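You operate a simulated robot arm through the tools that you are given. There is no shell and no other tool. Be economical: measure what you need, move in short steps, check, and stop when the job is done.

You are at the controls of a simulated two-armed robot. One attempt, no reset.

## Task
Take the beige cloth from the top of the wooden counter and lay it out flat on the top of the grey counter board.

Only the result counts: the job must be done as asked and must still hold three seconds after the hand-in. Knocking over, shifting, dropping, spilling or breaking anything else fails it. Flat cloth is picked up by pressing the open fingertips on it (5 to 10 N) and closing them slowly along it; thin cloth reads only 2 to 8 mm in the jaws.

## Robot
Two 7-joint arms with two-finger parallel grippers on one trunk, on a base that drives. Base frame: it is fixed to the floor where the robot stands at the start and does not move with it; the origin is under the middle of the robot, x ahead of it, y to its left, z up; the surface under the hand at the start is at about z = 1070. Lengths are in mm, angles in degrees, forces in N, time in s.
The left shoulder is at the start at [80, 131, 947], the right one opposite. With the tool pointing down near the work surface each hand reaches from about 100 to 800 mm from the robot's upright axis, wherever it stands, measured 20 degrees to its own side. Places, roughly: top of the grey counter board [500, 1100, 1100]. Payload 1.57 kg a hand.
The TCP of each hand is the grasp point between the finger pads, 30 mm short of the fingertips. In the tool frame z runs along the fingers and y along their closing line. The gripper opens to 110 mm. The fingers are 24 mm wide and 12 mm thick; the gripper's body (48 by 112 mm) begins 78 mm behind the TCP.
Orientation is that of the tool frame in the base frame, as a unit quaternion [w, x, y, z]. With the fingers straight down and closing along the base's y, the tool's x points along the base's -x, its y along +y and its z along -z.

## Interface
- The arms move only by the tool servo_tool. It takes "left_rows", "right_rows" or both (then of equal length, played together; a hand with none holds still); each is a list of rows, each a list of 7 numbers: the shift along the tool's x, y, z in m, then the turn, a rotation vector about the tool's x, y, z in degrees, then the opening, from 0 (shut) to 1 (fully open). In form: [[x, y, z, wx, wy, wz, claw], ...]. A call has 1 to 12 rows; each row shifts and turns the commanded pose from where the row before left it, along the tool's axes as they then stand. Each row takes 0.2 s and may step no farther than 50 mm and 8.6 degrees from the row before; otherwise, or with a gripper value out of range, the whole call is refused. Where a pose cannot be reached the arm comes as near as it can. A force on the tool above 40 N (or 10 N above the force at the start of the call, whichever is more), or a blocked arm, ends the call early, and 0.2 s more pass. The fingers move at their own pace (about 108 mm/s each) and stop on an object; they squeeze with about 43 N. The grip force told is the motor's: it shows also when the fingers shut on nothing. Time passes only in rows, and 0.2 s behind the last, so rows that do not move let the fingers close. It gives the time, the measured TCP pose, the force on the tool (base axes), the opening and the grip force at its end, in the units of the frame above (readings bear some noise), with the torque about the TCP (base axes, N m) and any sound that the robot's microphone picked up.
- Cameras (640 x 400 px; columns grow to the right, rows downward): "scene" is now at [-53.2, 41.2, 1440.5]; the picture's right is [0.38, -0.92, 0.00], its down [-0.26, -0.11, -0.96] and it looks along [0.89, 0.37, -0.28] (base axes); focal length 278 px, centre (320, 200). "left" rides on the left gripper at [70, -16, -141] in its tool frame; the picture's right is [0.23, 0.97, 0.00], its down [-0.86, 0.20, -0.48] and it looks along [-0.47, 0.11, 0.88] (tool axes); focal length 222 px, centre (320, 200). "right" rides on the right gripper at [70, 16, -141] in its tool frame; the picture's right is [-0.23, 0.97, 0.00], its down [-0.86, -0.20, -0.48] and it looks along [-0.47, -0.11, 0.88] (tool axes); focal length 222 px, centre (320, 200). There is no depth. A picture from a camera that has moved, and an enlarged one, comes with that camera's place and axes in the base frame and with its lens. The place of the scene camera against the robot may be out by one fixed shift of up to 12 mm in any direction.
- camera(camera): a new picture of that camera. It takes no simulated time.
- base_move(legs): drives the robot by 1 to 6 legs, each [ahead, left, turn to the left] in mm, mm and degrees, along the robot's own axes; the way and the turn of a leg run together, so that a leg with both is an arc; at most 1500 mm and 180 degrees a leg. The arms and the cameras ride along, it lands a little off, and it stops where it bumps. It gives what a move gives.
- turn_head(pan, tilt): turns the head with the scene camera to pan (to the left, within 109 degrees either way) and tilt (down, from -29 to 69), counted from straight ahead of the robot. It gives what a move gives.
- enlarge(camera, box): a new picture of the part [left, top, right, bottom] of that camera's present view, enlarged. It takes no simulated time.
- job_done(): hands the job in; it is judged then, once.

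Work in short steps. Places have to be worked out from the pictures, the camera data and where the tool is seen: move nearer, look again, correct. Check each grasp and each placing, and mend what went wrong. You have 120 turns and 108 pictures in all, those below and enlarged ones among them. Open the grippers and draw the arms clear of the work before you hand the job in, unless the task says otherwise; then end with one line.

The tools are called after "Call:" by a JSON object that holds its "fn" and its "kwargs". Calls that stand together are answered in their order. servo_tool: Moves the arms, as the interface text tells. Its arguments: {"type":"object","properties":{"left_rows":{"type":"array","items":{"type":"array","items":{"type":"number"}}},"right_rows":{"type":"array","items":{"type":"array","items":{"type":"number"}}}},"required":[]} The other tools are called the same way: base_move (legs) drives the base; turn_head (pan, tilt) turns the head that bears the scene camera; camera (camera) takes a picture; enlarge (camera, box) takes an enlarged picture of a part of a camera's view; job_done () hands the job in.

At the start:

```text
time: 0.0
left_tool_pos: [351.0, 371.9, 1370.5]
left_orientation: [0.0, 0.0, 1.0, 0.0]
left_contact_force: [-0.5, 0.4, -0.2]
left_wrist_torque: [0.0, 0.0, 0.02]
left_width: 109.9
left_gripper_force: 0.1
right_tool_pos: [431.4, 38.7, 1337.0]
right_orientation: [0.0, 0.0, 1.0, 0.0]
right_contact_force: [0.2, -0.7, -0.5]
right_wrist_torque: [0.02, 0.01, -0.01]
right_width: 110.3
right_gripper_force: 0.1
robot x, y, heading: [1.8, 1.1, -0.2]
head pan, tilt: [22.5, 16.4]
```

scene: 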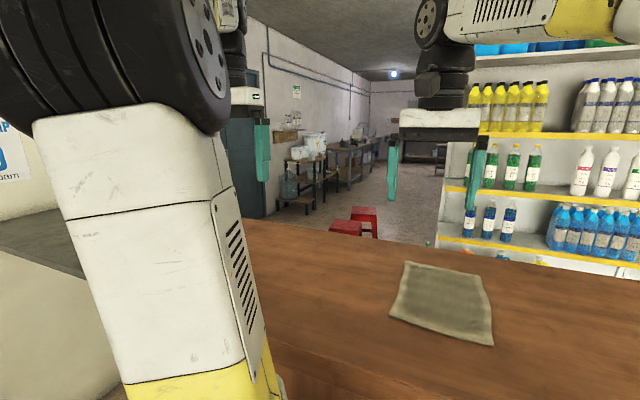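
right: 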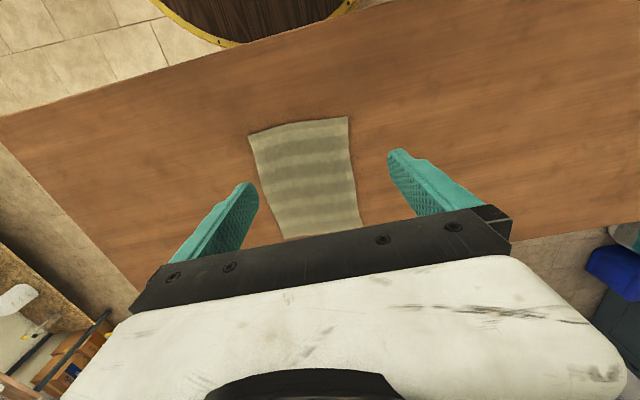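
left: 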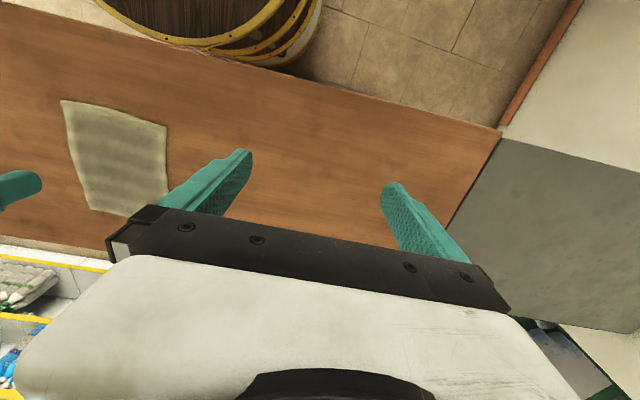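

The cloth lies at about x 415–670, y −95–85 on the wooden counter, and the grey board begins near y 720. I look left first to learn the driving space and the board.

Call:
{"fn": "turn_head", "kwargs": {"pan": 75, "tilt": 35}}

Call:
{"fn": "camera", "kwargs": {"camera": "scene"}}

Call:
{"fn": "turn_head", "kwargs": {"pan": 0, "tilt": 40}}

Call:
{"fn": "camera", "kwargs": {"camera": "scene"}}

```text
time: 1.2
left_tool_pos: [351.1, 373.5, 1371.4]
left_orientation: [0.001, 0.0, 1.0, 0.0]
left_contact_force: [-0.2, -0.4, 1.1]
left_wrist_torque: [0.0, -0.01, -0.03]
left_width: 110.0
left_gripper_force: 0.1
right_tool_pos: [431.7, 38.9, 1337.0]
right_orientation: [0.0, -0.001, 1.0, 0.0]
right_contact_force: [-0.2, -0.9, -0.2]
right_wrist_torque: [0.0, 0.0, 0.0]
right_width: 110.1
right_gripper_force: 0.0
robot x, y, heading: [1.7, 2.8, 0.1]
head pan, tilt: [75.0, 35.0]
```

```text
104 pictures are left
camera scene: at [-116.7, 90.4, 1410.7], right [0.97, -0.26, 0.0], down [-0.15, -0.55, -0.82], along [0.21, 0.79, -0.57], focal length 278 px, centre (320, 200)
```

scene: 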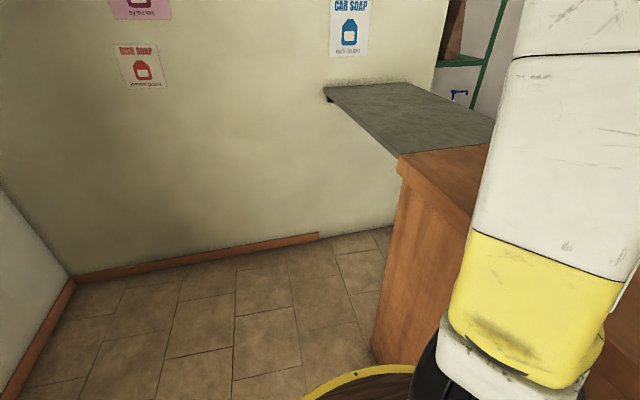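

```text
time: 2.7
left_tool_pos: [350.6, 373.0, 1370.4]
left_orientation: [0.0, 0.001, 1.0, 0.0]
left_contact_force: [-0.1, -0.1, 0.0]
left_wrist_torque: [0.04, -0.01, -0.02]
left_width: 109.8
left_gripper_force: 0.0
right_tool_pos: [430.3, 38.9, 1336.8]
right_orientation: [0.0, 0.0, 1.0, 0.0]
right_contact_force: [0.1, 0.8, -0.8]
right_wrist_torque: [-0.04, -0.02, 0.02]
right_width: 109.9
right_gripper_force: 0.1
robot x, y, heading: [2.4, -3.0, 0.0]
head pan, tilt: [0.0, 40.0]
```

```text
103 pictures are left
camera scene: at [-54.5, 5.4, 1403.2], right [0.0, -1.0, 0.0], down [-0.64, 0.0, -0.77], along [0.77, 0.0, -0.64], focal length 278 px, centre (320, 200)
```

scene: 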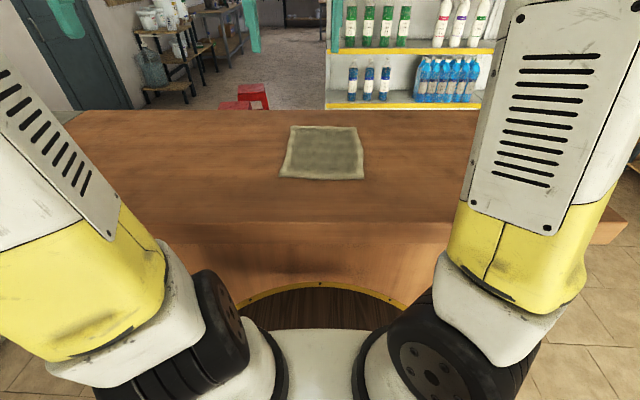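

Both views agree: cloth corners near (417, 88), (417, −86), (665, 80), (667, −95). I will grasp the near edge at both corners, with fingers closing along x. First I move the hands above the edge and start turning them.

Call:
{"fn": "servo_tool", "kwargs": {"left_rows": [[-0.0135, -0.05, 0, 0, 0, 0, 1], [-0.0135, -0.05, 0, 0, 0, 0, 1], [-0.0135, -0.05, 0, 0, 0, 0, 1], [-0.0135, -0.05, 0, 0, 0, 0, 1], [-0.0135, -0.05, 0, 0, 0, 0, 1], [-0.0135, -0.05, 0, 0, 0, 0, 1], [0, 0, 0, 0, 0, 8.2, 1], [0, 0, 0, 0, 0, 8.2, 1], [0, 0, 0, 0, 0, 8.2, 1], [0, 0, 0, 0, 0, 8.2, 1], [0, 0, 0, 0, 0, 8.2, 1], [0, 0, 0, 0, 0, 8.2, 1]], "right_rows": [[0, -0.02, 0, 0, 0, 0, 1], [0, -0.02, 0, 0, 0, 0, 1], [0, -0.02, 0, 0, 0, 0, 1], [0, -0.02, 0, 0, 0, 0, 1], [0, -0.02, 0, 0, 0, 0, 1], [0, -0.01, 0, 0, 0, 0, 1], [0, 0, 0, 0, 0, -8.2, 1], [0, 0, 0, 0, 0, -8.2, 1], [0, 0, 0, 0, 0, -8.2, 1], [0, 0, 0, 0, 0, -8.2, 1], [0, 0, 0, 0, 0, -8.2, 1], [0, 0, 0, 0, 0, -8.2, 1]]}}

Call:
{"fn": "servo_tool", "kwargs": {"left_rows": [[0, 0, 0, 0, 0, 8.2, 0.6], [0, 0, 0, 0, 0, 8.2, 0.5], [0, 0, 0, 0, 0, 8.2, 0.4], [0, 0, 0, 0, 0, 8.2, 0.4], [0, 0, 0, 0, 0, 8, 0.4]], "right_rows": [[0, 0, 0, 0, 0, -8.2, 0.6], [0, 0, 0, 0, 0, -8.2, 0.5], [0, 0, 0, 0, 0, -8.2, 0.4], [0, 0, 0, 0, 0, -8.2, 0.4], [0, 0, 0, 0, 0, -8, 0.4]]}}

Call:
{"fn": "camera", "kwargs": {"camera": "scene"}}

Call:
{"fn": "camera", "kwargs": {"camera": "left"}}

Call:
{"fn": "camera", "kwargs": {"camera": "right"}}

```text
refused: row 1 steps farther than a row can; nothing moved
```

```text
time: 3.9
left_tool_pos: [350.9, 373.3, 1371.6]
left_orientation: [0.001, 0.349, 0.937, 0.0]
left_contact_force: [-0.3, -0.4, -0.1]
left_wrist_torque: [0.01, -0.01, -0.01]
left_width: 44.0
left_gripper_force: 0.0
right_tool_pos: [432.0, 37.9, 1337.2]
right_orientation: [0.0, -0.349, 0.937, 0.0]
right_contact_force: [-0.5, 0.3, 0.2]
right_wrist_torque: [0.0, 0.01, -0.04]
right_width: 44.0
right_gripper_force: 0.0
robot x, y, heading: [-3.1, 2.0, -0.1]
head pan, tilt: [0.0, 40.0]
```

```text
102 pictures are left
camera scene: at [-54.5, 5.3, 1403.2], right [0.0, -1.0, 0.0], down [-0.64, 0.0, -0.77], along [0.77, 0.0, -0.64], focal length 278 px, centre (320, 200)
```

scene: 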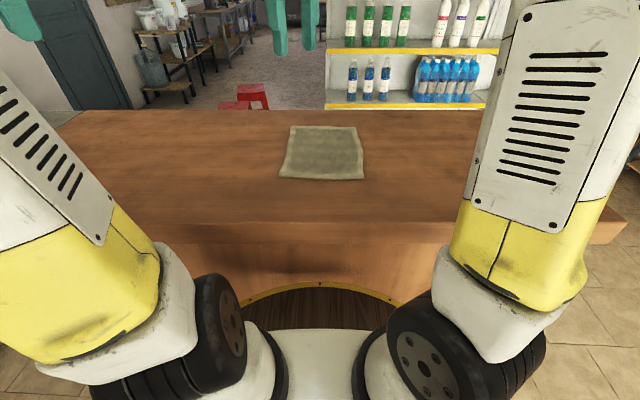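

```text
101 pictures are left
camera left: at [286.9, 406.1, 1513.2], right [0.47, 0.88, 0.0], down [0.78, -0.41, 0.48], along [0.42, -0.22, -0.88], focal length 222 px, centre (320, 200)
```

left: 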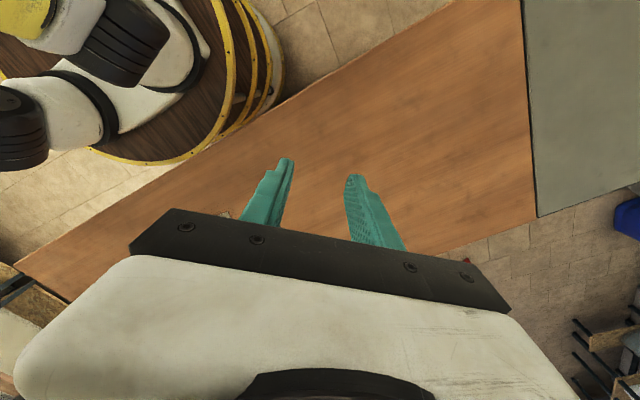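

```text
100 pictures are left
camera right: at [367.3, 4.8, 1477.6], right [-0.47, 0.88, 0.0], down [0.78, 0.41, 0.48], along [0.42, 0.22, -0.88], focal length 222 px, centre (320, 200)
```

right: 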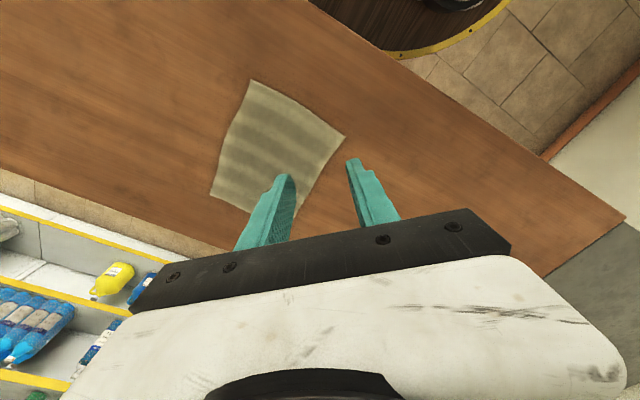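

The first call was refused (a row too long); only the 41° turn was done. I finish the turn, then shift over the edge.

Call:
{"fn": "servo_tool", "kwargs": {"left_rows": [[0, 0, 0, 0, 0, 8.2, 0.4], [0, 0, 0, 0, 0, 8.2, 0.4], [0, 0, 0, 0, 0, 8.2, 0.4], [0, 0, 0, 0, 0, 8.2, 0.4], [0, 0, 0, 0, 0, 8.2, 0.4], [0, 0, 0, 0, 0, 8.2, 0.4], [-0.048, 0.012, 0, 0, 0, 0, 0.4], [-0.048, 0.012, 0, 0, 0, 0, 0.4], [-0.048, 0.012, 0, 0, 0, 0, 0.4], [-0.048, 0.012, 0, 0, 0, 0, 0.4], [-0.048, 0.012, 0, 0, 0, 0, 0.4], [-0.048, 0.012, 0, 0, 0, 0, 0.4]], "right_rows": [[0, 0, 0, 0, 0, -8.2, 0.4], [0, 0, 0, 0, 0, -8.2, 0.4], [0, 0, 0, 0, 0, -8.2, 0.4], [0, 0, 0, 0, 0, -8.2, 0.4], [0, 0, 0, 0, 0, -8.2, 0.4], [0, 0, 0, 0, 0, -8.2, 0.4], [0.02, 0, 0, 0, 0, 0, 0.4], [0.02, 0, 0, 0, 0, 0, 0.4], [0.02, 0, 0, 0, 0, 0, 0.4], [0.02, 0, 0, 0, 0, 0, 0.4], [0.02, 0, 0, 0, 0, 0, 0.4], [0.005, 0, 0, 0, 0, 0, 0.4]]}}

Call:
{"fn": "camera", "kwargs": {"camera": "scene"}}

Call:
{"fn": "camera", "kwargs": {"camera": "left"}}

Call:
{"fn": "camera", "kwargs": {"camera": "right"}}

```text
time: 6.5
left_tool_pos: [422.9, 85.4, 1370.3]
left_orientation: [0.0, 0.707, 0.707, 0.0]
left_contact_force: [-0.1, 0.5, 0.1]
left_wrist_torque: [-0.06, -0.03, -0.01]
left_width: 44.3
left_gripper_force: 0.1
right_tool_pos: [430.6, -65.0, 1338.9]
right_orientation: [0.0, 0.707, -0.707, 0.0]
right_contact_force: [-0.7, 0.0, -0.2]
right_wrist_torque: [-0.04, 0.0, -0.01]
right_width: 43.9
right_gripper_force: 0.1
robot x, y, heading: [1.7, 0.5, 0.0]
head pan, tilt: [0.0, 40.0]
```

```text
99 pictures are left
camera scene: at [-54.7, 5.6, 1403.1], right [0.0, -1.0, 0.0], down [-0.64, 0.0, -0.77], along [0.77, 0.0, -0.64], focal length 278 px, centre (320, 200)
```

scene: 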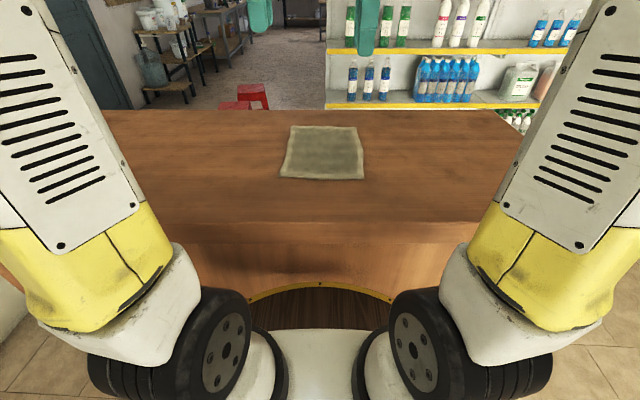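

```text
98 pictures are left
camera left: at [406.3, 154.4, 1512.9], right [0.97, 0.23, 0.0], down [0.2, -0.85, 0.48], along [0.11, -0.47, -0.88], focal length 222 px, centre (320, 200)
```

left: 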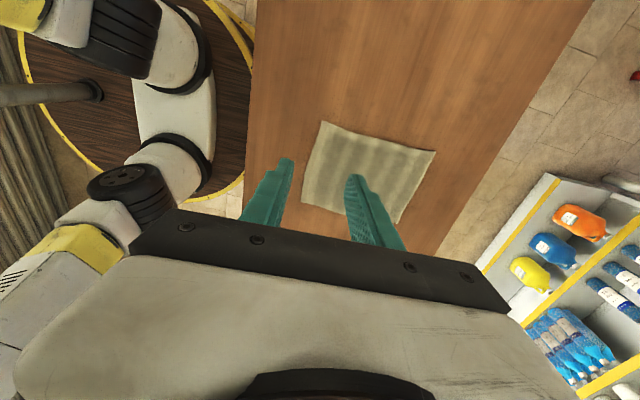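

```text
97 pictures are left
camera right: at [414.0, -136.5, 1479.0], right [-0.97, 0.23, 0.0], down [0.2, 0.86, 0.48], along [0.11, 0.47, -0.88], focal length 222 px, centre (320, 200)
```

right: 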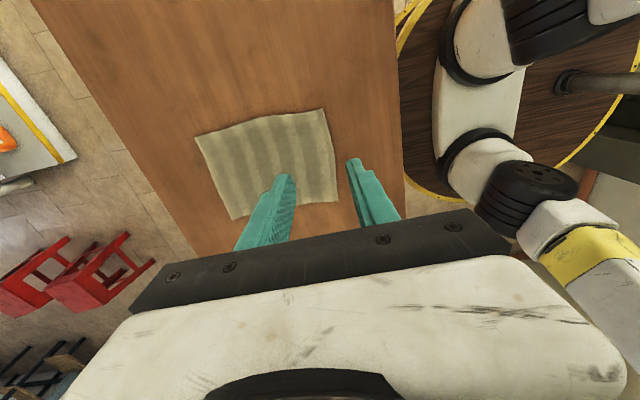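

Near edge runs from about (411, −86) to (427, 85). I lower both hands to about 20 mm above the cloth at x≈450, y≈±68, narrowing the opening to about 40 mm.

Call:
{"fn": "servo_tool", "kwargs": {"left_rows": [[-0.003, 0.006, 0.045, 0, 0, 0, 0.36], [-0.003, 0.006, 0.045, 0, 0, 0, 0.36], [-0.003, 0.006, 0.045, 0, 0, 0, 0.36], [-0.003, 0.006, 0.045, 0, 0, 0, 0.36], [-0.003, 0.006, 0.045, 0, 0, 0, 0.36], [-0.002, 0.002, 0.023, 0, 0, 0, 0.36]], "right_rows": [[0.001, -0.003, 0.04, 0, 0, 0, 0.36], [0.001, -0.003, 0.04, 0, 0, 0, 0.36], [0.001, -0.003, 0.04, 0, 0, 0, 0.36], [0, -0.003, 0.04, 0, 0, 0, 0.36], [0, -0.002, 0.04, 0, 0, 0, 0.36], [0, 0, 0.017, 0, 0, 0, 0.36]]}}

Call:
{"fn": "camera", "kwargs": {"camera": "left"}}

Call:
{"fn": "camera", "kwargs": {"camera": "right"}}

Call:
{"fn": "enlarge", "kwargs": {"camera": "scene", "box": [220, 80, 420, 205]}}

```text
time: 7.9
left_tool_pos: [452.1, 67.4, 1121.8]
left_orientation: [0.001, 0.707, 0.707, 0.001]
left_contact_force: [-0.5, -0.4, -0.2]
left_wrist_torque: [-0.01, 0.02, 0.01]
left_width: 39.8
left_gripper_force: 0.1
right_tool_pos: [445.9, -69.9, 1121.9]
right_orientation: [0.0, -0.707, 0.707, 0.001]
right_contact_force: [0.3, -0.5, 0.1]
right_wrist_torque: [0.01, -0.01, -0.01]
right_width: 39.4
right_gripper_force: 0.0
robot x, y, heading: [-2.7, -1.9, 0.2]
head pan, tilt: [0.0, 40.0]
```

```text
96 pictures are left
camera left: at [436.2, 137.1, 1264.3], right [0.97, 0.23, 0.0], down [0.2, -0.86, 0.48], along [0.11, -0.47, -0.88], focal length 222 px, centre (320, 200)
```

left: 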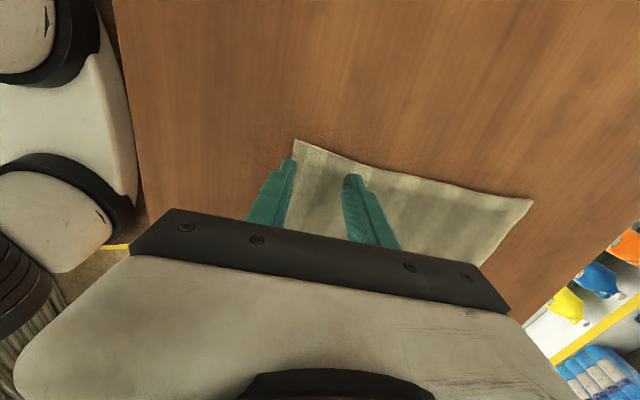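

```text
95 pictures are left
camera right: at [429.0, -140.3, 1261.4], right [-0.97, 0.23, 0.0], down [0.2, 0.86, 0.48], along [0.11, 0.47, -0.88], focal length 222 px, centre (320, 200)
```

right: 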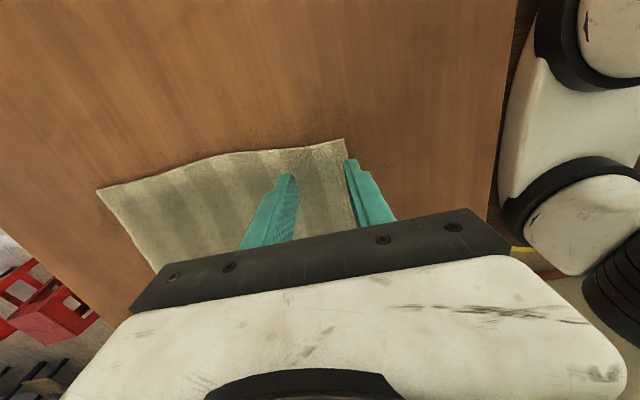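

```text
3.20 times, centred on (320, 142) of scene
camera zoom: at [-54.7, 5.3, 1403.1], right [0.0, -1.0, 0.0], down [-0.64, 0.0, -0.77], along [0.77, 0.0, -0.64], focal length 888 px, centre (320, 384)
```

zoom: 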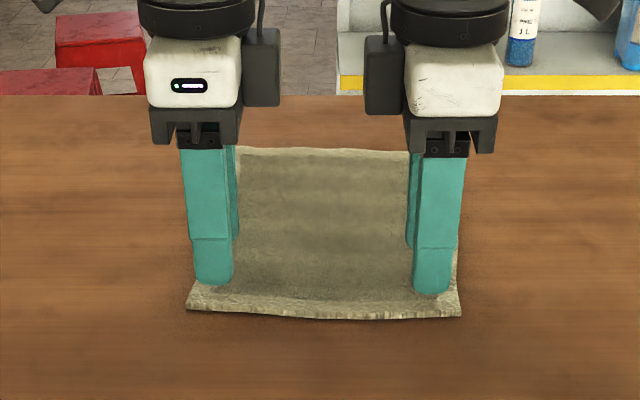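

Near edge is at x≈425 (left) and 418 (right). I shift 8 mm further in and descend gently toward contact.

Call:
{"fn": "servo_tool", "kwargs": {"left_rows": [[0, 0.008, 0, 0, 0, 0, 0.36], [0, 0, 0.006, 0, 0, 0, 0.36], [0, 0, 0.006, 0, 0, 0, 0.36], [0, 0, 0.004, 0, 0, 0, 0.36], [0, 0, 0, 0, 0, 0, 0.36]], "right_rows": [[-0.002, -0.008, 0, 0, 0, 0, 0.36], [0, 0, 0.006, 0, 0, 0, 0.36], [0, 0, 0.006, 0, 0, 0, 0.36], [0, 0, 0.004, 0, 0, 0, 0.36], [0, 0, 0, 0, 0, 0, 0.36]]}}

```text
time: 9.1
left_tool_pos: [462.7, 67.9, 1106.1]
left_orientation: [0.0, 0.707, 0.707, 0.0]
left_contact_force: [0.1, 0.3, 0.2]
left_wrist_torque: [0.03, -0.03, -0.03]
left_width: 39.8
left_gripper_force: 0.0
right_tool_pos: [453.2, -67.9, 1103.5]
right_orientation: [-0.001, -0.707, 0.707, 0.0]
right_contact_force: [1.3, -0.4, 3.1]
right_wrist_torque: [-0.04, 0.01, -0.03]
right_width: 39.6
right_gripper_force: 0.0
robot x, y, heading: [0.6, 1.1, 0.2]
head pan, tilt: [0.0, 40.0]
```

Right tips begin to touch (3 N); left is still just clear. I press slightly further.

Call:
{"fn": "servo_tool", "kwargs": {"left_rows": [[0, 0, 0.002, 0, 0, 0, 0.36], [0, 0, 0.001, 0, 0, 0, 0.36], [0, 0, 0, 0, 0, 0, 0.36]], "right_rows": [[0, 0, 0.001, 0, 0, 0, 0.36], [0, 0, 0.001, 0, 0, 0, 0.36], [0, 0, 0, 0, 0, 0, 0.36]]}}

```text
time: 9.9
left_tool_pos: [461.7, 66.9, 1104.0]
left_orientation: [0.0, 0.707, 0.707, -0.001]
left_contact_force: [-1.0, -0.2, 4.3]
left_wrist_torque: [-0.02, 0.02, -0.02]
left_width: 39.7
left_gripper_force: 0.1
right_tool_pos: [454.3, -68.0, 1103.4]
right_orientation: [0.0, 0.707, -0.707, 0.001]
right_contact_force: [-1.2, -3.6, 20.3]
right_wrist_torque: [-0.07, 0.13, 0.0]
right_width: 39.6
right_gripper_force: 0.0
robot x, y, heading: [4.0, -2.0, 0.0]
head pan, tilt: [0.0, 40.0]
```

Right presses too hard (20 N); I ease it and add a touch on the left.

Call:
{"fn": "servo_tool", "kwargs": {"left_rows": [[0, 0, 0.0004, 0, 0, 0, 0.36], [0, 0, 0, 0, 0, 0, 0.36]], "right_rows": [[0, 0, -0.0014, 0, 0, 0, 0.36], [0, 0, 0, 0, 0, 0, 0.36]]}}

```text
time: 10.5
left_tool_pos: [462.6, 67.4, 1102.9]
left_orientation: [0.001, 0.707, 0.707, 0.0]
left_contact_force: [-2.0, -1.2, 6.2]
left_wrist_torque: [-0.04, 0.01, -0.02]
left_width: 39.3
left_gripper_force: 0.1
right_tool_pos: [452.2, -68.3, 1103.8]
right_orientation: [0.0, 0.707, -0.707, 0.0]
right_contact_force: [0.3, -2.6, 7.5]
right_wrist_torque: [-0.01, -0.05, -0.02]
right_width: 39.5
right_gripper_force: 0.0
robot x, y, heading: [2.3, -2.1, 0.1]
head pan, tilt: [0.0, 40.0]
```

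Both press at 6–7 N. I close slowly along the cloth.

Call:
{"fn": "servo_tool", "kwargs": {"left_rows": [[0, 0, 0, 0, 0, 0, 0.32], [0, 0, 0, 0, 0, 0, 0.28], [0, 0, 0, 0, 0, 0, 0.24], [0, 0, 0, 0, 0, 0, 0.2], [0, 0, 0, 0, 0, 0, 0.16], [0, 0, 0, 0, 0, 0, 0.12], [0, 0, 0, 0, 0, 0, 0.08], [0, 0, 0, 0, 0, 0, 0.04], [0, 0, 0, 0, 0, 0, 0], [0, 0, 0, 0, 0, 0, 0], [0, 0, 0, 0, 0, 0, 0]], "right_rows": [[0, 0, 0, 0, 0, 0, 0.32], [0, 0, 0, 0, 0, 0, 0.28], [0, 0, 0, 0, 0, 0, 0.24], [0, 0, 0, 0, 0, 0, 0.2], [0, 0, 0, 0, 0, 0, 0.16], [0, 0, 0, 0, 0, 0, 0.12], [0, 0, 0, 0, 0, 0, 0.08], [0, 0, 0, 0, 0, 0, 0.04], [0, 0, 0, 0, 0, 0, 0], [0, 0, 0, 0, 0, 0, 0], [0, 0, 0, 0, 0, 0, 0]]}}

Call:
{"fn": "enlarge", "kwargs": {"camera": "scene", "box": [220, 80, 420, 205]}}

```text
time: 12.9
left_tool_pos: [462.1, 67.8, 1102.8]
left_orientation: [-0.001, 0.707, 0.707, 0.0]
left_contact_force: [0.1, -0.1, 6.1]
left_wrist_torque: [-0.01, 0.03, -0.02]
left_width: 7.4
left_gripper_force: 26.9
right_tool_pos: [453.5, -68.6, 1103.2]
right_orientation: [0.0, 0.707, -0.707, -0.001]
right_contact_force: [-0.3, 0.4, 4.3]
right_wrist_torque: [0.04, 0.0, 0.03]
right_width: 7.2
right_gripper_force: 26.6
robot x, y, heading: [1.3, -2.7, 0.0]
head pan, tilt: [0.0, 40.0]
```

```text
3.20 times, centred on (320, 142) of scene
camera zoom: at [-54.8, 5.3, 1403.1], right [0.0, -1.0, 0.0], down [-0.64, 0.0, -0.77], along [0.77, 0.0, -0.64], focal length 888 px, centre (320, 384)
```

zoom: 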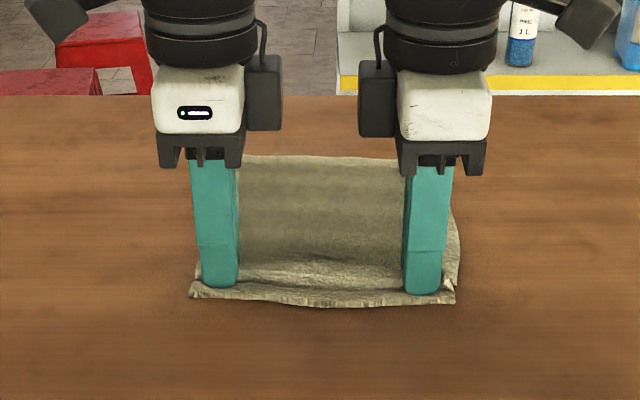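

Both grip at about 7 mm. I lift slowly and check.

Call:
{"fn": "servo_tool", "kwargs": {"left_rows": [[0, 0, -0.01, 0, 0, 0, 0], [0, 0, -0.02, 0, 0, 0, 0], [0, 0, -0.03, 0, 0, 0, 0], [0, 0, -0.03, 0, 0, 0, 0], [0, 0, -0.03, 0, 0, 0, 0], [0, 0, -0.03, 0, 0, 0, 0], [0, 0, -0.03, 0, 0, 0, 0], [0, 0, -0.03, 0, 0, 0, 0], [0, 0, -0.03, 0, 0, 0, 0], [0, 0, -0.03, 0, 0, 0, 0], [0, 0, -0.03, 0, 0, 0, 0], [0, 0, -0.02, 0, 0, 0, 0]], "right_rows": [[0, 0, -0.01, 0, 0, 0, 0], [0, 0, -0.02, 0, 0, 0, 0], [0, 0, -0.03, 0, 0, 0, 0], [0, 0, -0.03, 0, 0, 0, 0], [0, 0, -0.03, 0, 0, 0, 0], [0, 0, -0.03, 0, 0, 0, 0], [0, 0, -0.03, 0, 0, 0, 0], [0, 0, -0.03, 0, 0, 0, 0], [0, 0, -0.03, 0, 0, 0, 0], [0, 0, -0.03, 0, 0, 0, 0], [0, 0, -0.03, 0, 0, 0, 0], [0, 0, -0.02, 0, 0, 0, 0]]}}

Call:
{"fn": "camera", "kwargs": {"camera": "scene"}}

Call:
{"fn": "camera", "kwargs": {"camera": "left"}}

```text
time: 15.5
left_tool_pos: [462.6, 69.3, 1414.1]
left_orientation: [0.0, 0.707, 0.707, 0.0]
left_contact_force: [-0.3, -0.9, 0.4]
left_wrist_torque: [-0.05, -0.03, -0.04]
left_width: 7.5
left_gripper_force: 26.0
left hand out of reach, approached as far as the arm can: row 12
right_tool_pos: [454.1, -67.4, 1413.2]
right_orientation: [0.0, -0.707, 0.707, 0.0]
right_contact_force: [0.1, 0.9, 0.0]
right_wrist_torque: [0.06, -0.03, -0.03]
right_width: 7.3
right_gripper_force: 26.8
right hand out of reach, approached as far as the arm can: row 12
robot x, y, heading: [-3.1, 1.0, 0.0]
head pan, tilt: [0.0, 40.0]
```

```text
92 pictures are left
camera scene: at [-54.4, 5.4, 1403.2], right [0.0, -1.0, 0.0], down [-0.64, 0.0, -0.77], along [0.77, 0.0, -0.64], focal length 278 px, centre (320, 200)
```

scene: 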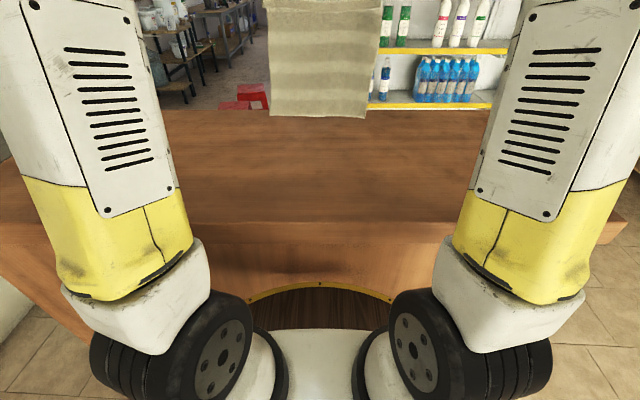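

```text
91 pictures are left
camera left: at [446.2, 138.5, 1556.2], right [0.97, 0.23, 0.0], down [0.2, -0.86, 0.48], along [0.11, -0.47, -0.88], focal length 222 px, centre (320, 200)
```

left: 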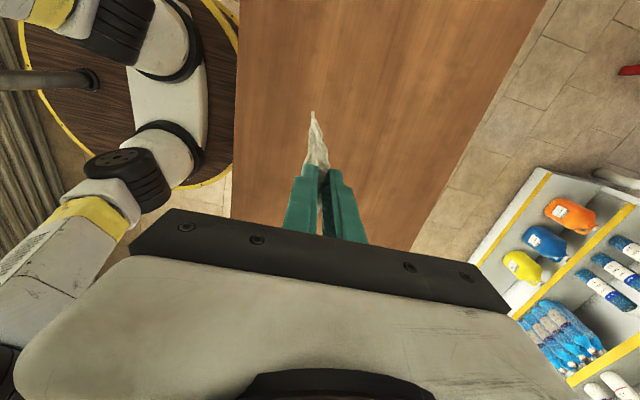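

The cloth hangs straight with its bottom at about z 1185. I drive left toward the board, first 500 mm.

Call:
{"fn": "base_move", "kwargs": {"legs": [[0, 500, 0]]}}

Call:
{"fn": "turn_head", "kwargs": {"pan": 50, "tilt": 35}}

Call:
{"fn": "camera", "kwargs": {"camera": "scene"}}

Call:
{"fn": "camera", "kwargs": {"camera": "left"}}

```text
time: 18.4
left_tool_pos: [466.8, 567.0, 1415.3]
left_orientation: [0.0, 0.711, 0.703, 0.0]
left_contact_force: [0.0, -1.9, -0.2]
left_wrist_torque: [-0.01, 0.03, -0.02]
left_width: 7.3
left_gripper_force: 26.7
right_tool_pos: [455.1, 429.5, 1412.7]
right_orientation: [-0.001, -0.703, 0.711, 0.0]
right_contact_force: [-0.4, 1.9, -0.6]
right_wrist_torque: [0.0, 0.0, -0.02]
right_width: 7.2
right_gripper_force: 26.1
robot x, y, heading: [3.8, 502.3, -0.6]
head pan, tilt: [0.0, 40.0]
```

```text
time: 19.6
left_tool_pos: [466.0, 567.7, 1414.6]
left_orientation: [0.0, 0.711, 0.703, 0.0]
left_contact_force: [0.3, -1.4, 0.2]
left_wrist_torque: [-0.05, 0.02, 0.0]
left_width: 7.3
left_gripper_force: 27.0
right_tool_pos: [455.9, 431.7, 1411.8]
right_orientation: [0.001, -0.703, 0.711, 0.0]
right_contact_force: [-0.4, 2.8, -1.1]
right_wrist_torque: [0.06, -0.02, -0.01]
right_width: 7.2
right_gripper_force: 26.3
robot x, y, heading: [2.7, 501.6, -0.3]
head pan, tilt: [50.0, 35.0]
```

```text
90 pictures are left
camera scene: at [-79.3, 576.3, 1410.7], right [0.76, -0.65, 0.0], down [-0.37, -0.44, -0.82], along [0.53, 0.62, -0.57], focal length 278 px, centre (320, 200)
```

scene: 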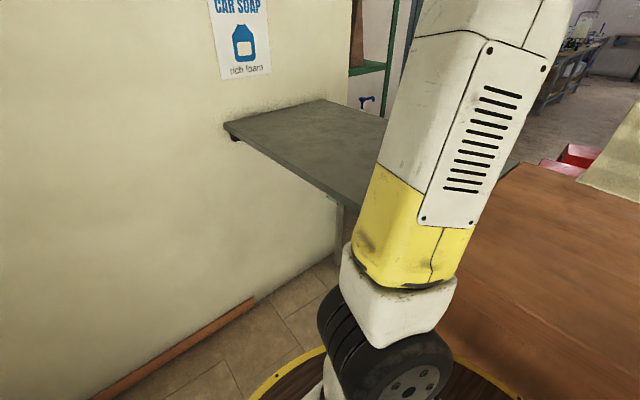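

```text
89 pictures are left
camera left: at [450.5, 636.3, 1556.0], right [0.98, 0.22, 0.0], down [0.19, -0.86, 0.48], along [0.1, -0.47, -0.88], focal length 222 px, centre (320, 200)
```

left: 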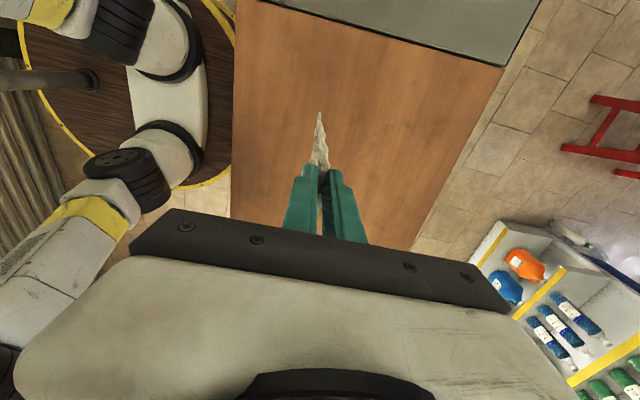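

Path is clear; board spans about y 725–1410, x 300–700 with the wall at y≈1420. I drive another 430 mm left.

Call:
{"fn": "base_move", "kwargs": {"legs": [[0, 430, 0.3]]}}

Call:
{"fn": "turn_head", "kwargs": {"pan": 0, "tilt": 40}}

Call:
{"fn": "camera", "kwargs": {"camera": "scene"}}

Call:
{"fn": "camera", "kwargs": {"camera": "left"}}

Call:
{"fn": "camera", "kwargs": {"camera": "right"}}

```text
time: 22.3
left_tool_pos: [467.9, 1006.6, 1414.2]
left_orientation: [0.0, 0.707, 0.707, 0.0]
left_contact_force: [1.0, -1.5, -0.2]
left_wrist_torque: [-0.04, -0.01, -0.02]
left_width: 7.3
left_gripper_force: 26.2
right_tool_pos: [458.8, 871.0, 1412.0]
right_orientation: [0.0, -0.707, 0.707, 0.0]
right_contact_force: [0.5, 1.7, -0.4]
right_wrist_torque: [0.03, 0.0, 0.01]
right_width: 7.3
right_gripper_force: 26.6
robot x, y, heading: [6.7, 938.4, 0.1]
head pan, tilt: [50.0, 35.0]
```

```text
time: 23.4
left_tool_pos: [468.6, 1006.7, 1413.9]
left_orientation: [0.0, 0.707, 0.707, -0.001]
left_contact_force: [-0.5, -2.0, 0.1]
left_wrist_torque: [-0.02, 0.02, -0.05]
left_width: 7.3
left_gripper_force: 26.0
right_tool_pos: [459.0, 869.8, 1412.6]
right_orientation: [0.0, 0.707, -0.707, -0.001]
right_contact_force: [1.6, 1.1, 0.0]
right_wrist_torque: [0.05, 0.01, 0.0]
right_width: 7.2
right_gripper_force: 26.9
robot x, y, heading: [4.6, 937.2, 0.0]
head pan, tilt: [0.0, 40.0]
```

```text
88 pictures are left
camera scene: at [-49.2, 942.8, 1403.2], right [0.0, -1.0, 0.0], down [-0.64, 0.0, -0.77], along [0.77, 0.0, -0.64], focal length 278 px, centre (320, 200)
```

scene: 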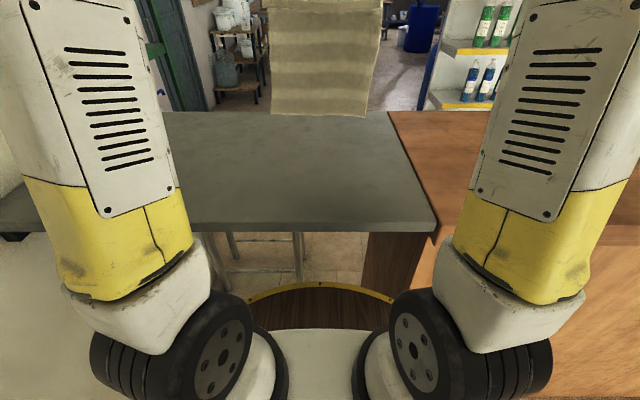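

```text
87 pictures are left
camera left: at [451.5, 1075.8, 1556.0], right [0.97, 0.23, 0.0], down [0.2, -0.86, 0.48], along [0.11, -0.47, -0.88], focal length 222 px, centre (320, 200)
```

left: 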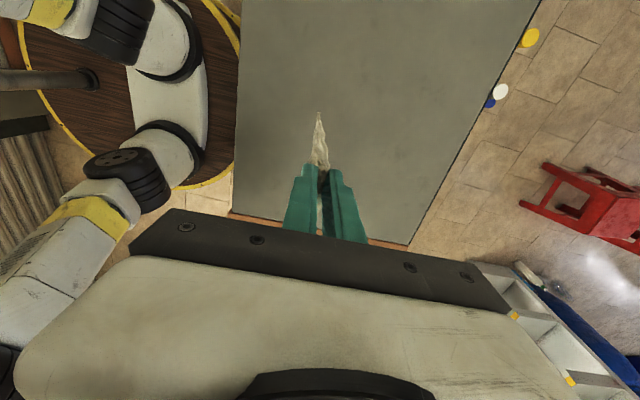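

```text
86 pictures are left
camera right: at [442.1, 799.8, 1553.1], right [-0.97, 0.23, 0.0], down [0.2, 0.85, 0.48], along [0.11, 0.47, -0.88], focal length 222 px, centre (320, 200)
```

right: 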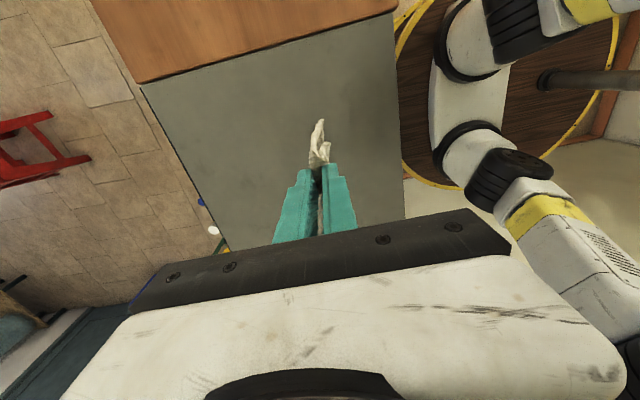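

Board spans x≈265–695, y≥755; the cloth hangs at y 850–1025. I bring the hands forward and down to x≈585, z≈1340, so the hanging edge is just above the board.

Call:
{"fn": "servo_tool", "kwargs": {"left_rows": [[0, 0.004, 0.012, 0, 0, 0, 0], [0, 0.01, 0.012, 0, 0, 0, 0], [0, 0.012, 0.008, 0, 0, 0, 0], [0, 0.012, 0.008, 0, 0, 0, 0], [0, 0.012, 0.006, 0, 0, 0, 0], [0, 0.012, 0.006, 0, 0, 0, 0], [0, 0.012, 0.006, 0, 0, 0, 0], [0, 0.012, 0.005, 0, 0, 0, 0], [0, 0.012, 0.004, 0, 0, 0, 0], [0, 0.012, 0.004, 0, 0, 0, 0], [0, 0.008, 0.003, 0, 0, 0, 0], [0, 0, 0, 0, 0, 0, 0]], "right_rows": [[0, -0.004, 0.012, 0, 0, 0, 0], [0, -0.01, 0.012, 0, 0, 0, 0], [0, -0.012, 0.008, 0, 0, 0, 0], [0, -0.012, 0.008, 0, 0, 0, 0], [0, -0.012, 0.006, 0, 0, 0, 0], [0, -0.012, 0.006, 0, 0, 0, 0], [0, -0.012, 0.006, 0, 0, 0, 0], [0, -0.012, 0.005, 0, 0, 0, 0], [0, -0.012, 0.004, 0, 0, 0, 0], [0, -0.012, 0.004, 0, 0, 0, 0], [0, -0.008, 0.003, 0, 0, 0, 0], [0, 0, 0, 0, 0, 0, 0]]}}

Call:
{"fn": "camera", "kwargs": {"camera": "scene"}}

Call:
{"fn": "camera", "kwargs": {"camera": "left"}}

```text
time: 26.0
left_tool_pos: [586.0, 1004.0, 1339.0]
left_orientation: [0.0, 0.707, 0.707, 0.0]
left_contact_force: [-0.2, 0.7, -0.7]
left_wrist_torque: [0.03, 0.01, -0.01]
left_width: 7.2
left_gripper_force: 27.2
right_tool_pos: [577.8, 869.3, 1338.0]
right_orientation: [0.0, 0.707, -0.707, 0.0]
right_contact_force: [-0.8, -0.4, -0.3]
right_wrist_torque: [0.01, -0.01, 0.01]
right_width: 7.1
right_gripper_force: 27.0
robot x, y, heading: [6.4, 939.3, -0.0]
head pan, tilt: [0.0, 40.0]
```

```text
85 pictures are left
camera scene: at [-49.0, 942.7, 1403.2], right [0.0, -1.0, 0.0], down [-0.64, 0.0, -0.77], along [0.77, 0.0, -0.64], focal length 278 px, centre (320, 200)
```

scene: 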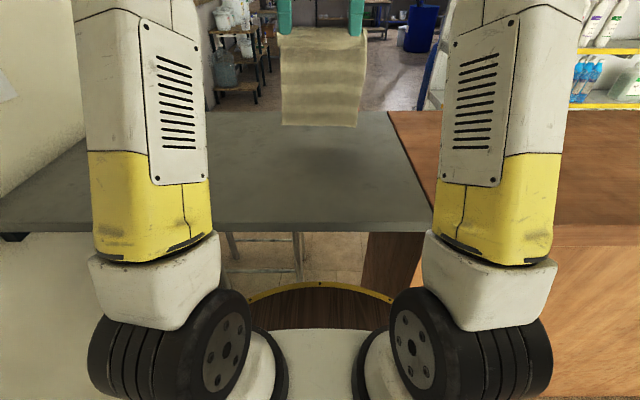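

```text
84 pictures are left
camera left: at [569.4, 1074.3, 1481.3], right [0.97, 0.23, 0.0], down [0.2, -0.86, 0.48], along [0.11, -0.47, -0.88], focal length 222 px, centre (320, 200)
```

left: 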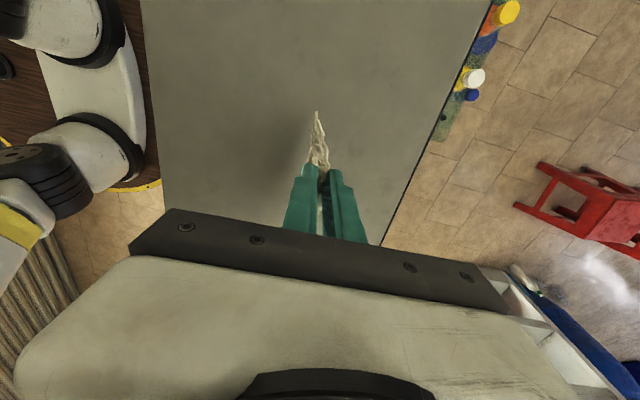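

Bottom edge is at about z 1110, ready to touch. I start laying: backward and down at 45°.

Call:
{"fn": "servo_tool", "kwargs": {"left_rows": [[0, 0, 0.008, 0, 0, 0, 0], [0, -0.004, 0.01, 0, 0, 0, 0], [0, -0.009, 0.01, 0, 0, 0, 0], [0, -0.01, 0.01, 0, 0, 0, 0], [0, -0.01, 0.01, 0, 0, 0, 0], [0, -0.01, 0.01, 0, 0, 0, 0], [0, -0.01, 0.01, 0, 0, 0, 0], [0, -0.01, 0.01, 0, 0, 0, 0], [0, -0.01, 0.01, 0, 0, 0, 0]], "right_rows": [[0, 0, 0.008, 0, 0, 0, 0], [0, 0.004, 0.01, 0, 0, 0, 0], [0, 0.009, 0.01, 0, 0, 0, 0], [0, 0.01, 0.01, 0, 0, 0, 0], [0, 0.01, 0.01, 0, 0, 0, 0], [0, 0.01, 0.01, 0, 0, 0, 0], [0, 0.01, 0.01, 0, 0, 0, 0], [0, 0.01, 0.01, 0, 0, 0, 0], [0, 0.01, 0.01, 0, 0, 0, 0]]}}

Call:
{"fn": "enlarge", "kwargs": {"camera": "scene", "box": [210, 30, 450, 180]}}

Call:
{"fn": "camera", "kwargs": {"camera": "left"}}

```text
time: 28.0
left_tool_pos: [513.5, 1005.2, 1251.6]
left_orientation: [0.0, 0.708, 0.706, 0.0]
left_contact_force: [-0.1, -0.2, 0.3]
left_wrist_torque: [0.0, 0.0, -0.05]
left_width: 7.1
left_gripper_force: 26.5
right_tool_pos: [503.1, 869.4, 1250.4]
right_orientation: [0.0, 0.708, -0.707, 0.0]
right_contact_force: [0.6, 0.5, -0.4]
right_wrist_torque: [0.02, 0.0, 0.02]
right_width: 7.0
right_gripper_force: 26.1
robot x, y, heading: [8.2, 938.8, 0.1]
head pan, tilt: [0.0, 40.0]
```

```text
2.67 times, centred on (330, 105) of scene
camera zoom: at [-49.0, 942.7, 1403.2], right [0.0, -1.0, 0.0], down [-0.64, 0.0, -0.77], along [0.77, 0.0, -0.64], focal length 740 px, centre (293, 453)
```

zoom: 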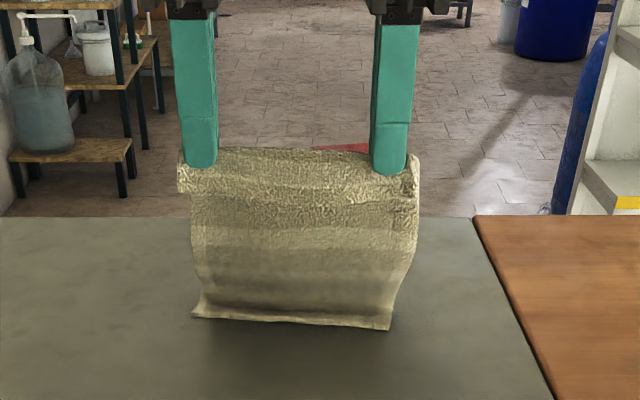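

```text
82 pictures are left
camera left: at [496.5, 1074.5, 1394.0], right [0.97, 0.23, 0.0], down [0.2, -0.86, 0.48], along [0.11, -0.47, -0.88], focal length 222 px, centre (320, 200)
```

left: 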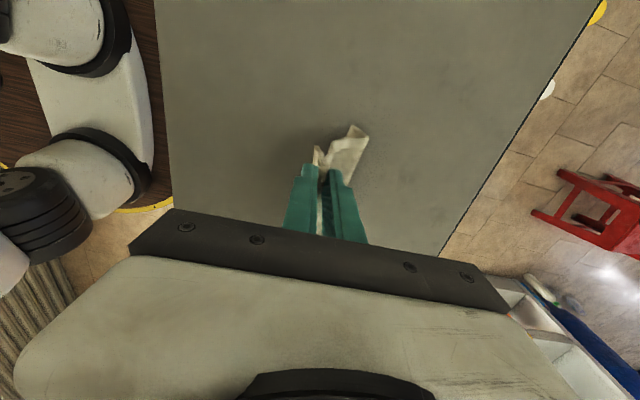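

The hem buckled the wrong way (lip toward the robot, bulge away). I lift, go forward again, then approach on a shallow slope moving back so that the hem trails away from me.

Call:
{"fn": "servo_tool", "kwargs": {"left_rows": [[0, 0, -0.03, 0, 0, 0, 0], [0, 0, -0.03, 0, 0, 0, 0], [0, 0, -0.03, 0, 0, 0, 0], [0, 0.02, -0.005, 0, 0, 0, 0], [0, 0.02, 0, 0, 0, 0, 0], [0, 0.02, 0, 0, 0, 0, 0], [0, 0.015, 0, 0, 0, 0, 0], [0, 0.01, 0, 0, 0, 0, 0], [0, 0, 0, 0, 0, 0, 0], [0, 0, 0, 0, 0, 0, 0]], "right_rows": [[0, 0, -0.03, 0, 0, 0, 0], [0, 0, -0.03, 0, 0, 0, 0], [0, 0, -0.03, 0, 0, 0, 0], [0, -0.02, -0.005, 0, 0, 0, 0], [0, -0.02, 0, 0, 0, 0, 0], [0, -0.02, 0, 0, 0, 0, 0], [0, -0.015, 0, 0, 0, 0, 0], [0, -0.01, 0, 0, 0, 0, 0], [0, 0, 0, 0, 0, 0, 0], [0, 0, 0, 0, 0, 0, 0]]}}

Call:
{"fn": "servo_tool", "kwargs": {"left_rows": [[0, -0.006, 0.003, 0, 0, 0, 0], [0, -0.006, 0.003, 0, 0, 0, 0], [0, -0.006, 0.003, 0, 0, 0, 0], [0, -0.006, 0.003, 0, 0, 0, 0], [0, -0.006, 0.002, 0, 0, 0, 0], [0, -0.006, 0.002, 0, 0, 0, 0], [0, -0.006, 0.002, 0, 0, 0, 0], [0, -0.006, 0.002, 0, 0, 0, 0]], "right_rows": [[0, 0.006, 0.003, 0, 0, 0, 0], [0, 0.006, 0.003, 0, 0, 0, 0], [0, 0.006, 0.003, 0, 0, 0, 0], [0, 0.006, 0.003, 0, 0, 0, 0], [0, 0.006, 0.002, 0, 0, 0, 0], [0, 0.006, 0.002, 0, 0, 0, 0], [0, 0.006, 0.002, 0, 0, 0, 0], [0, 0.006, 0.002, 0, 0, 0, 0]]}}

Call:
{"fn": "enlarge", "kwargs": {"camera": "scene", "box": [210, 30, 450, 180]}}

Call:
{"fn": "enlarge", "kwargs": {"camera": "left", "box": [220, 60, 460, 210]}}

```text
time: 30.2
left_tool_pos: [599.4, 1006.9, 1348.3]
left_orientation: [0.0, 0.707, 0.707, -0.001]
left_contact_force: [-0.9, -2.3, -0.8]
left_wrist_torque: [-0.03, 0.03, 0.01]
left_width: 7.2
left_gripper_force: 26.0
right_tool_pos: [587.9, 870.0, 1345.0]
right_orientation: [0.0, 0.707, -0.707, 0.0]
right_contact_force: [0.6, 2.3, 0.3]
right_wrist_torque: [0.03, 0.0, -0.01]
right_width: 7.2
right_gripper_force: 26.5
robot x, y, heading: [5.5, 938.4, -0.0]
head pan, tilt: [0.0, 40.0]
```

```text
time: 32.0
left_tool_pos: [551.9, 1006.6, 1326.9]
left_orientation: [0.001, 0.707, 0.707, 0.001]
left_contact_force: [0.8, -1.3, -1.1]
left_wrist_torque: [-0.01, -0.01, -0.06]
left_width: 7.4
left_gripper_force: 27.0
right_tool_pos: [540.0, 870.6, 1325.2]
right_orientation: [0.001, 0.708, -0.707, 0.0]
right_contact_force: [0.0, 0.7, 0.7]
right_wrist_torque: [0.03, 0.0, -0.04]
right_width: 7.1
right_gripper_force: 26.8
robot x, y, heading: [4.5, 936.0, -0.2]
head pan, tilt: [0.0, 40.0]
```

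```text
2.67 times, centred on (330, 105) of scene
camera zoom: at [-49.1, 942.7, 1403.2], right [0.0, -1.0, 0.0], down [-0.64, 0.0, -0.77], along [0.77, 0.0, -0.64], focal length 740 px, centre (293, 453)
```

zoom: 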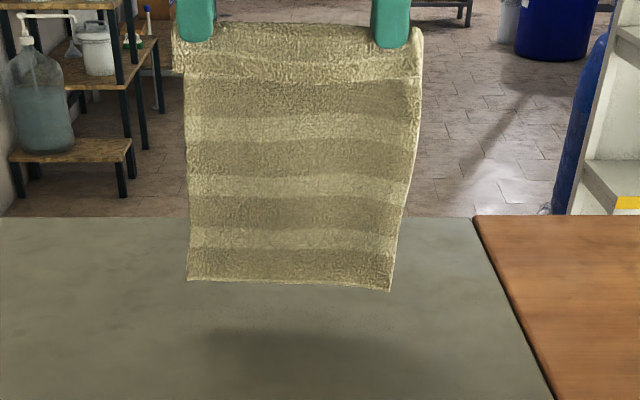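

```text
2.67 times, centred on (340, 135) of left
camera zoom: at [534.0, 1075.7, 1468.6], right [0.97, 0.23, 0.0], down [0.2, -0.85, 0.48], along [0.11, -0.47, -0.88], focal length 592 px, centre (267, 373)
```

zoom: 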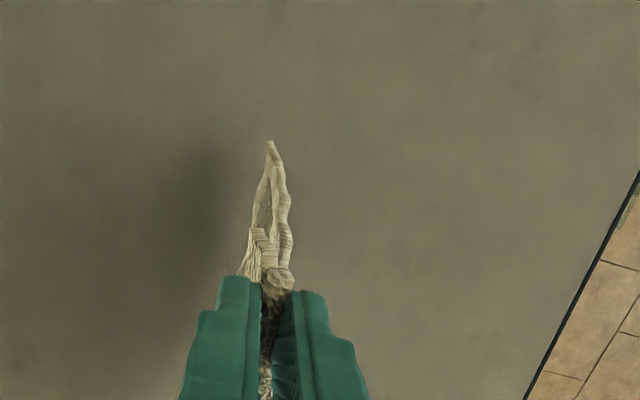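

The hem hangs straight, still just above the board. I continue back with a shallow descent until it touches and trails.

Call:
{"fn": "servo_tool", "kwargs": {"left_rows": [[0, -0.006, 0.003, 0, 0, 0, 0], [0, -0.006, 0.003, 0, 0, 0, 0], [0, -0.006, 0.003, 0, 0, 0, 0], [0, -0.006, 0.003, 0, 0, 0, 0], [0, -0.006, 0.003, 0, 0, 0, 0]], "right_rows": [[0, 0.006, 0.003, 0, 0, 0, 0], [0, 0.006, 0.003, 0, 0, 0, 0], [0, 0.006, 0.003, 0, 0, 0, 0], [0, 0.006, 0.003, 0, 0, 0, 0], [0, 0.006, 0.003, 0, 0, 0, 0]]}}

Call:
{"fn": "enlarge", "kwargs": {"camera": "scene", "box": [210, 30, 450, 180]}}

Call:
{"fn": "enlarge", "kwargs": {"camera": "left", "box": [220, 60, 460, 210]}}

```text
time: 33.2
left_tool_pos: [521.9, 1007.1, 1312.8]
left_orientation: [0.0, 0.708, 0.707, 0.0]
left_contact_force: [-0.4, -1.1, -0.1]
left_wrist_torque: [-0.02, 0.02, -0.03]
left_width: 7.2
left_gripper_force: 26.6
right_tool_pos: [511.0, 868.6, 1310.1]
right_orientation: [-0.001, 0.707, -0.707, 0.0]
right_contact_force: [0.4, 0.7, -0.1]
right_wrist_torque: [0.03, -0.05, -0.02]
right_width: 7.2
right_gripper_force: 26.3
robot x, y, heading: [4.6, 938.2, -0.2]
head pan, tilt: [0.0, 40.0]
```

```text
2.67 times, centred on (330, 105) of scene
camera zoom: at [-49.1, 942.7, 1403.2], right [0.0, -1.0, 0.0], down [-0.64, 0.0, -0.77], along [0.77, 0.0, -0.64], focal length 740 px, centre (293, 453)
```

zoom: 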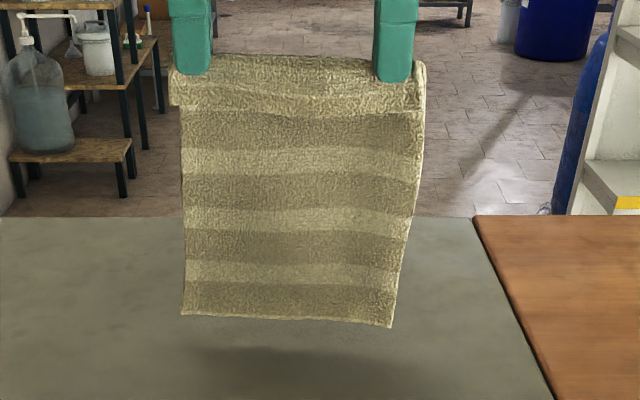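

```text
2.67 times, centred on (340, 135) of left
camera zoom: at [504.6, 1075.8, 1454.6], right [0.97, 0.23, 0.0], down [0.2, -0.85, 0.48], along [0.11, -0.47, -0.88], focal length 592 px, centre (267, 373)
```

zoom: 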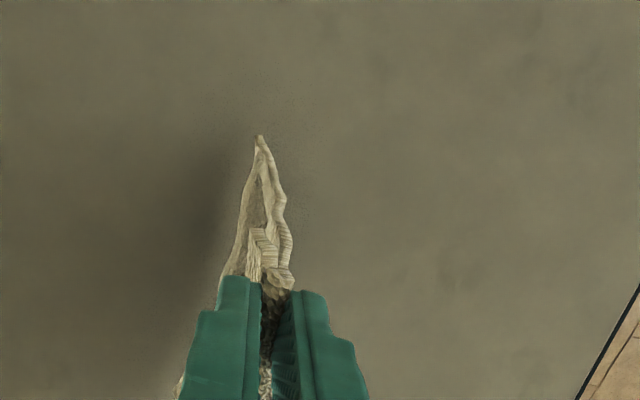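

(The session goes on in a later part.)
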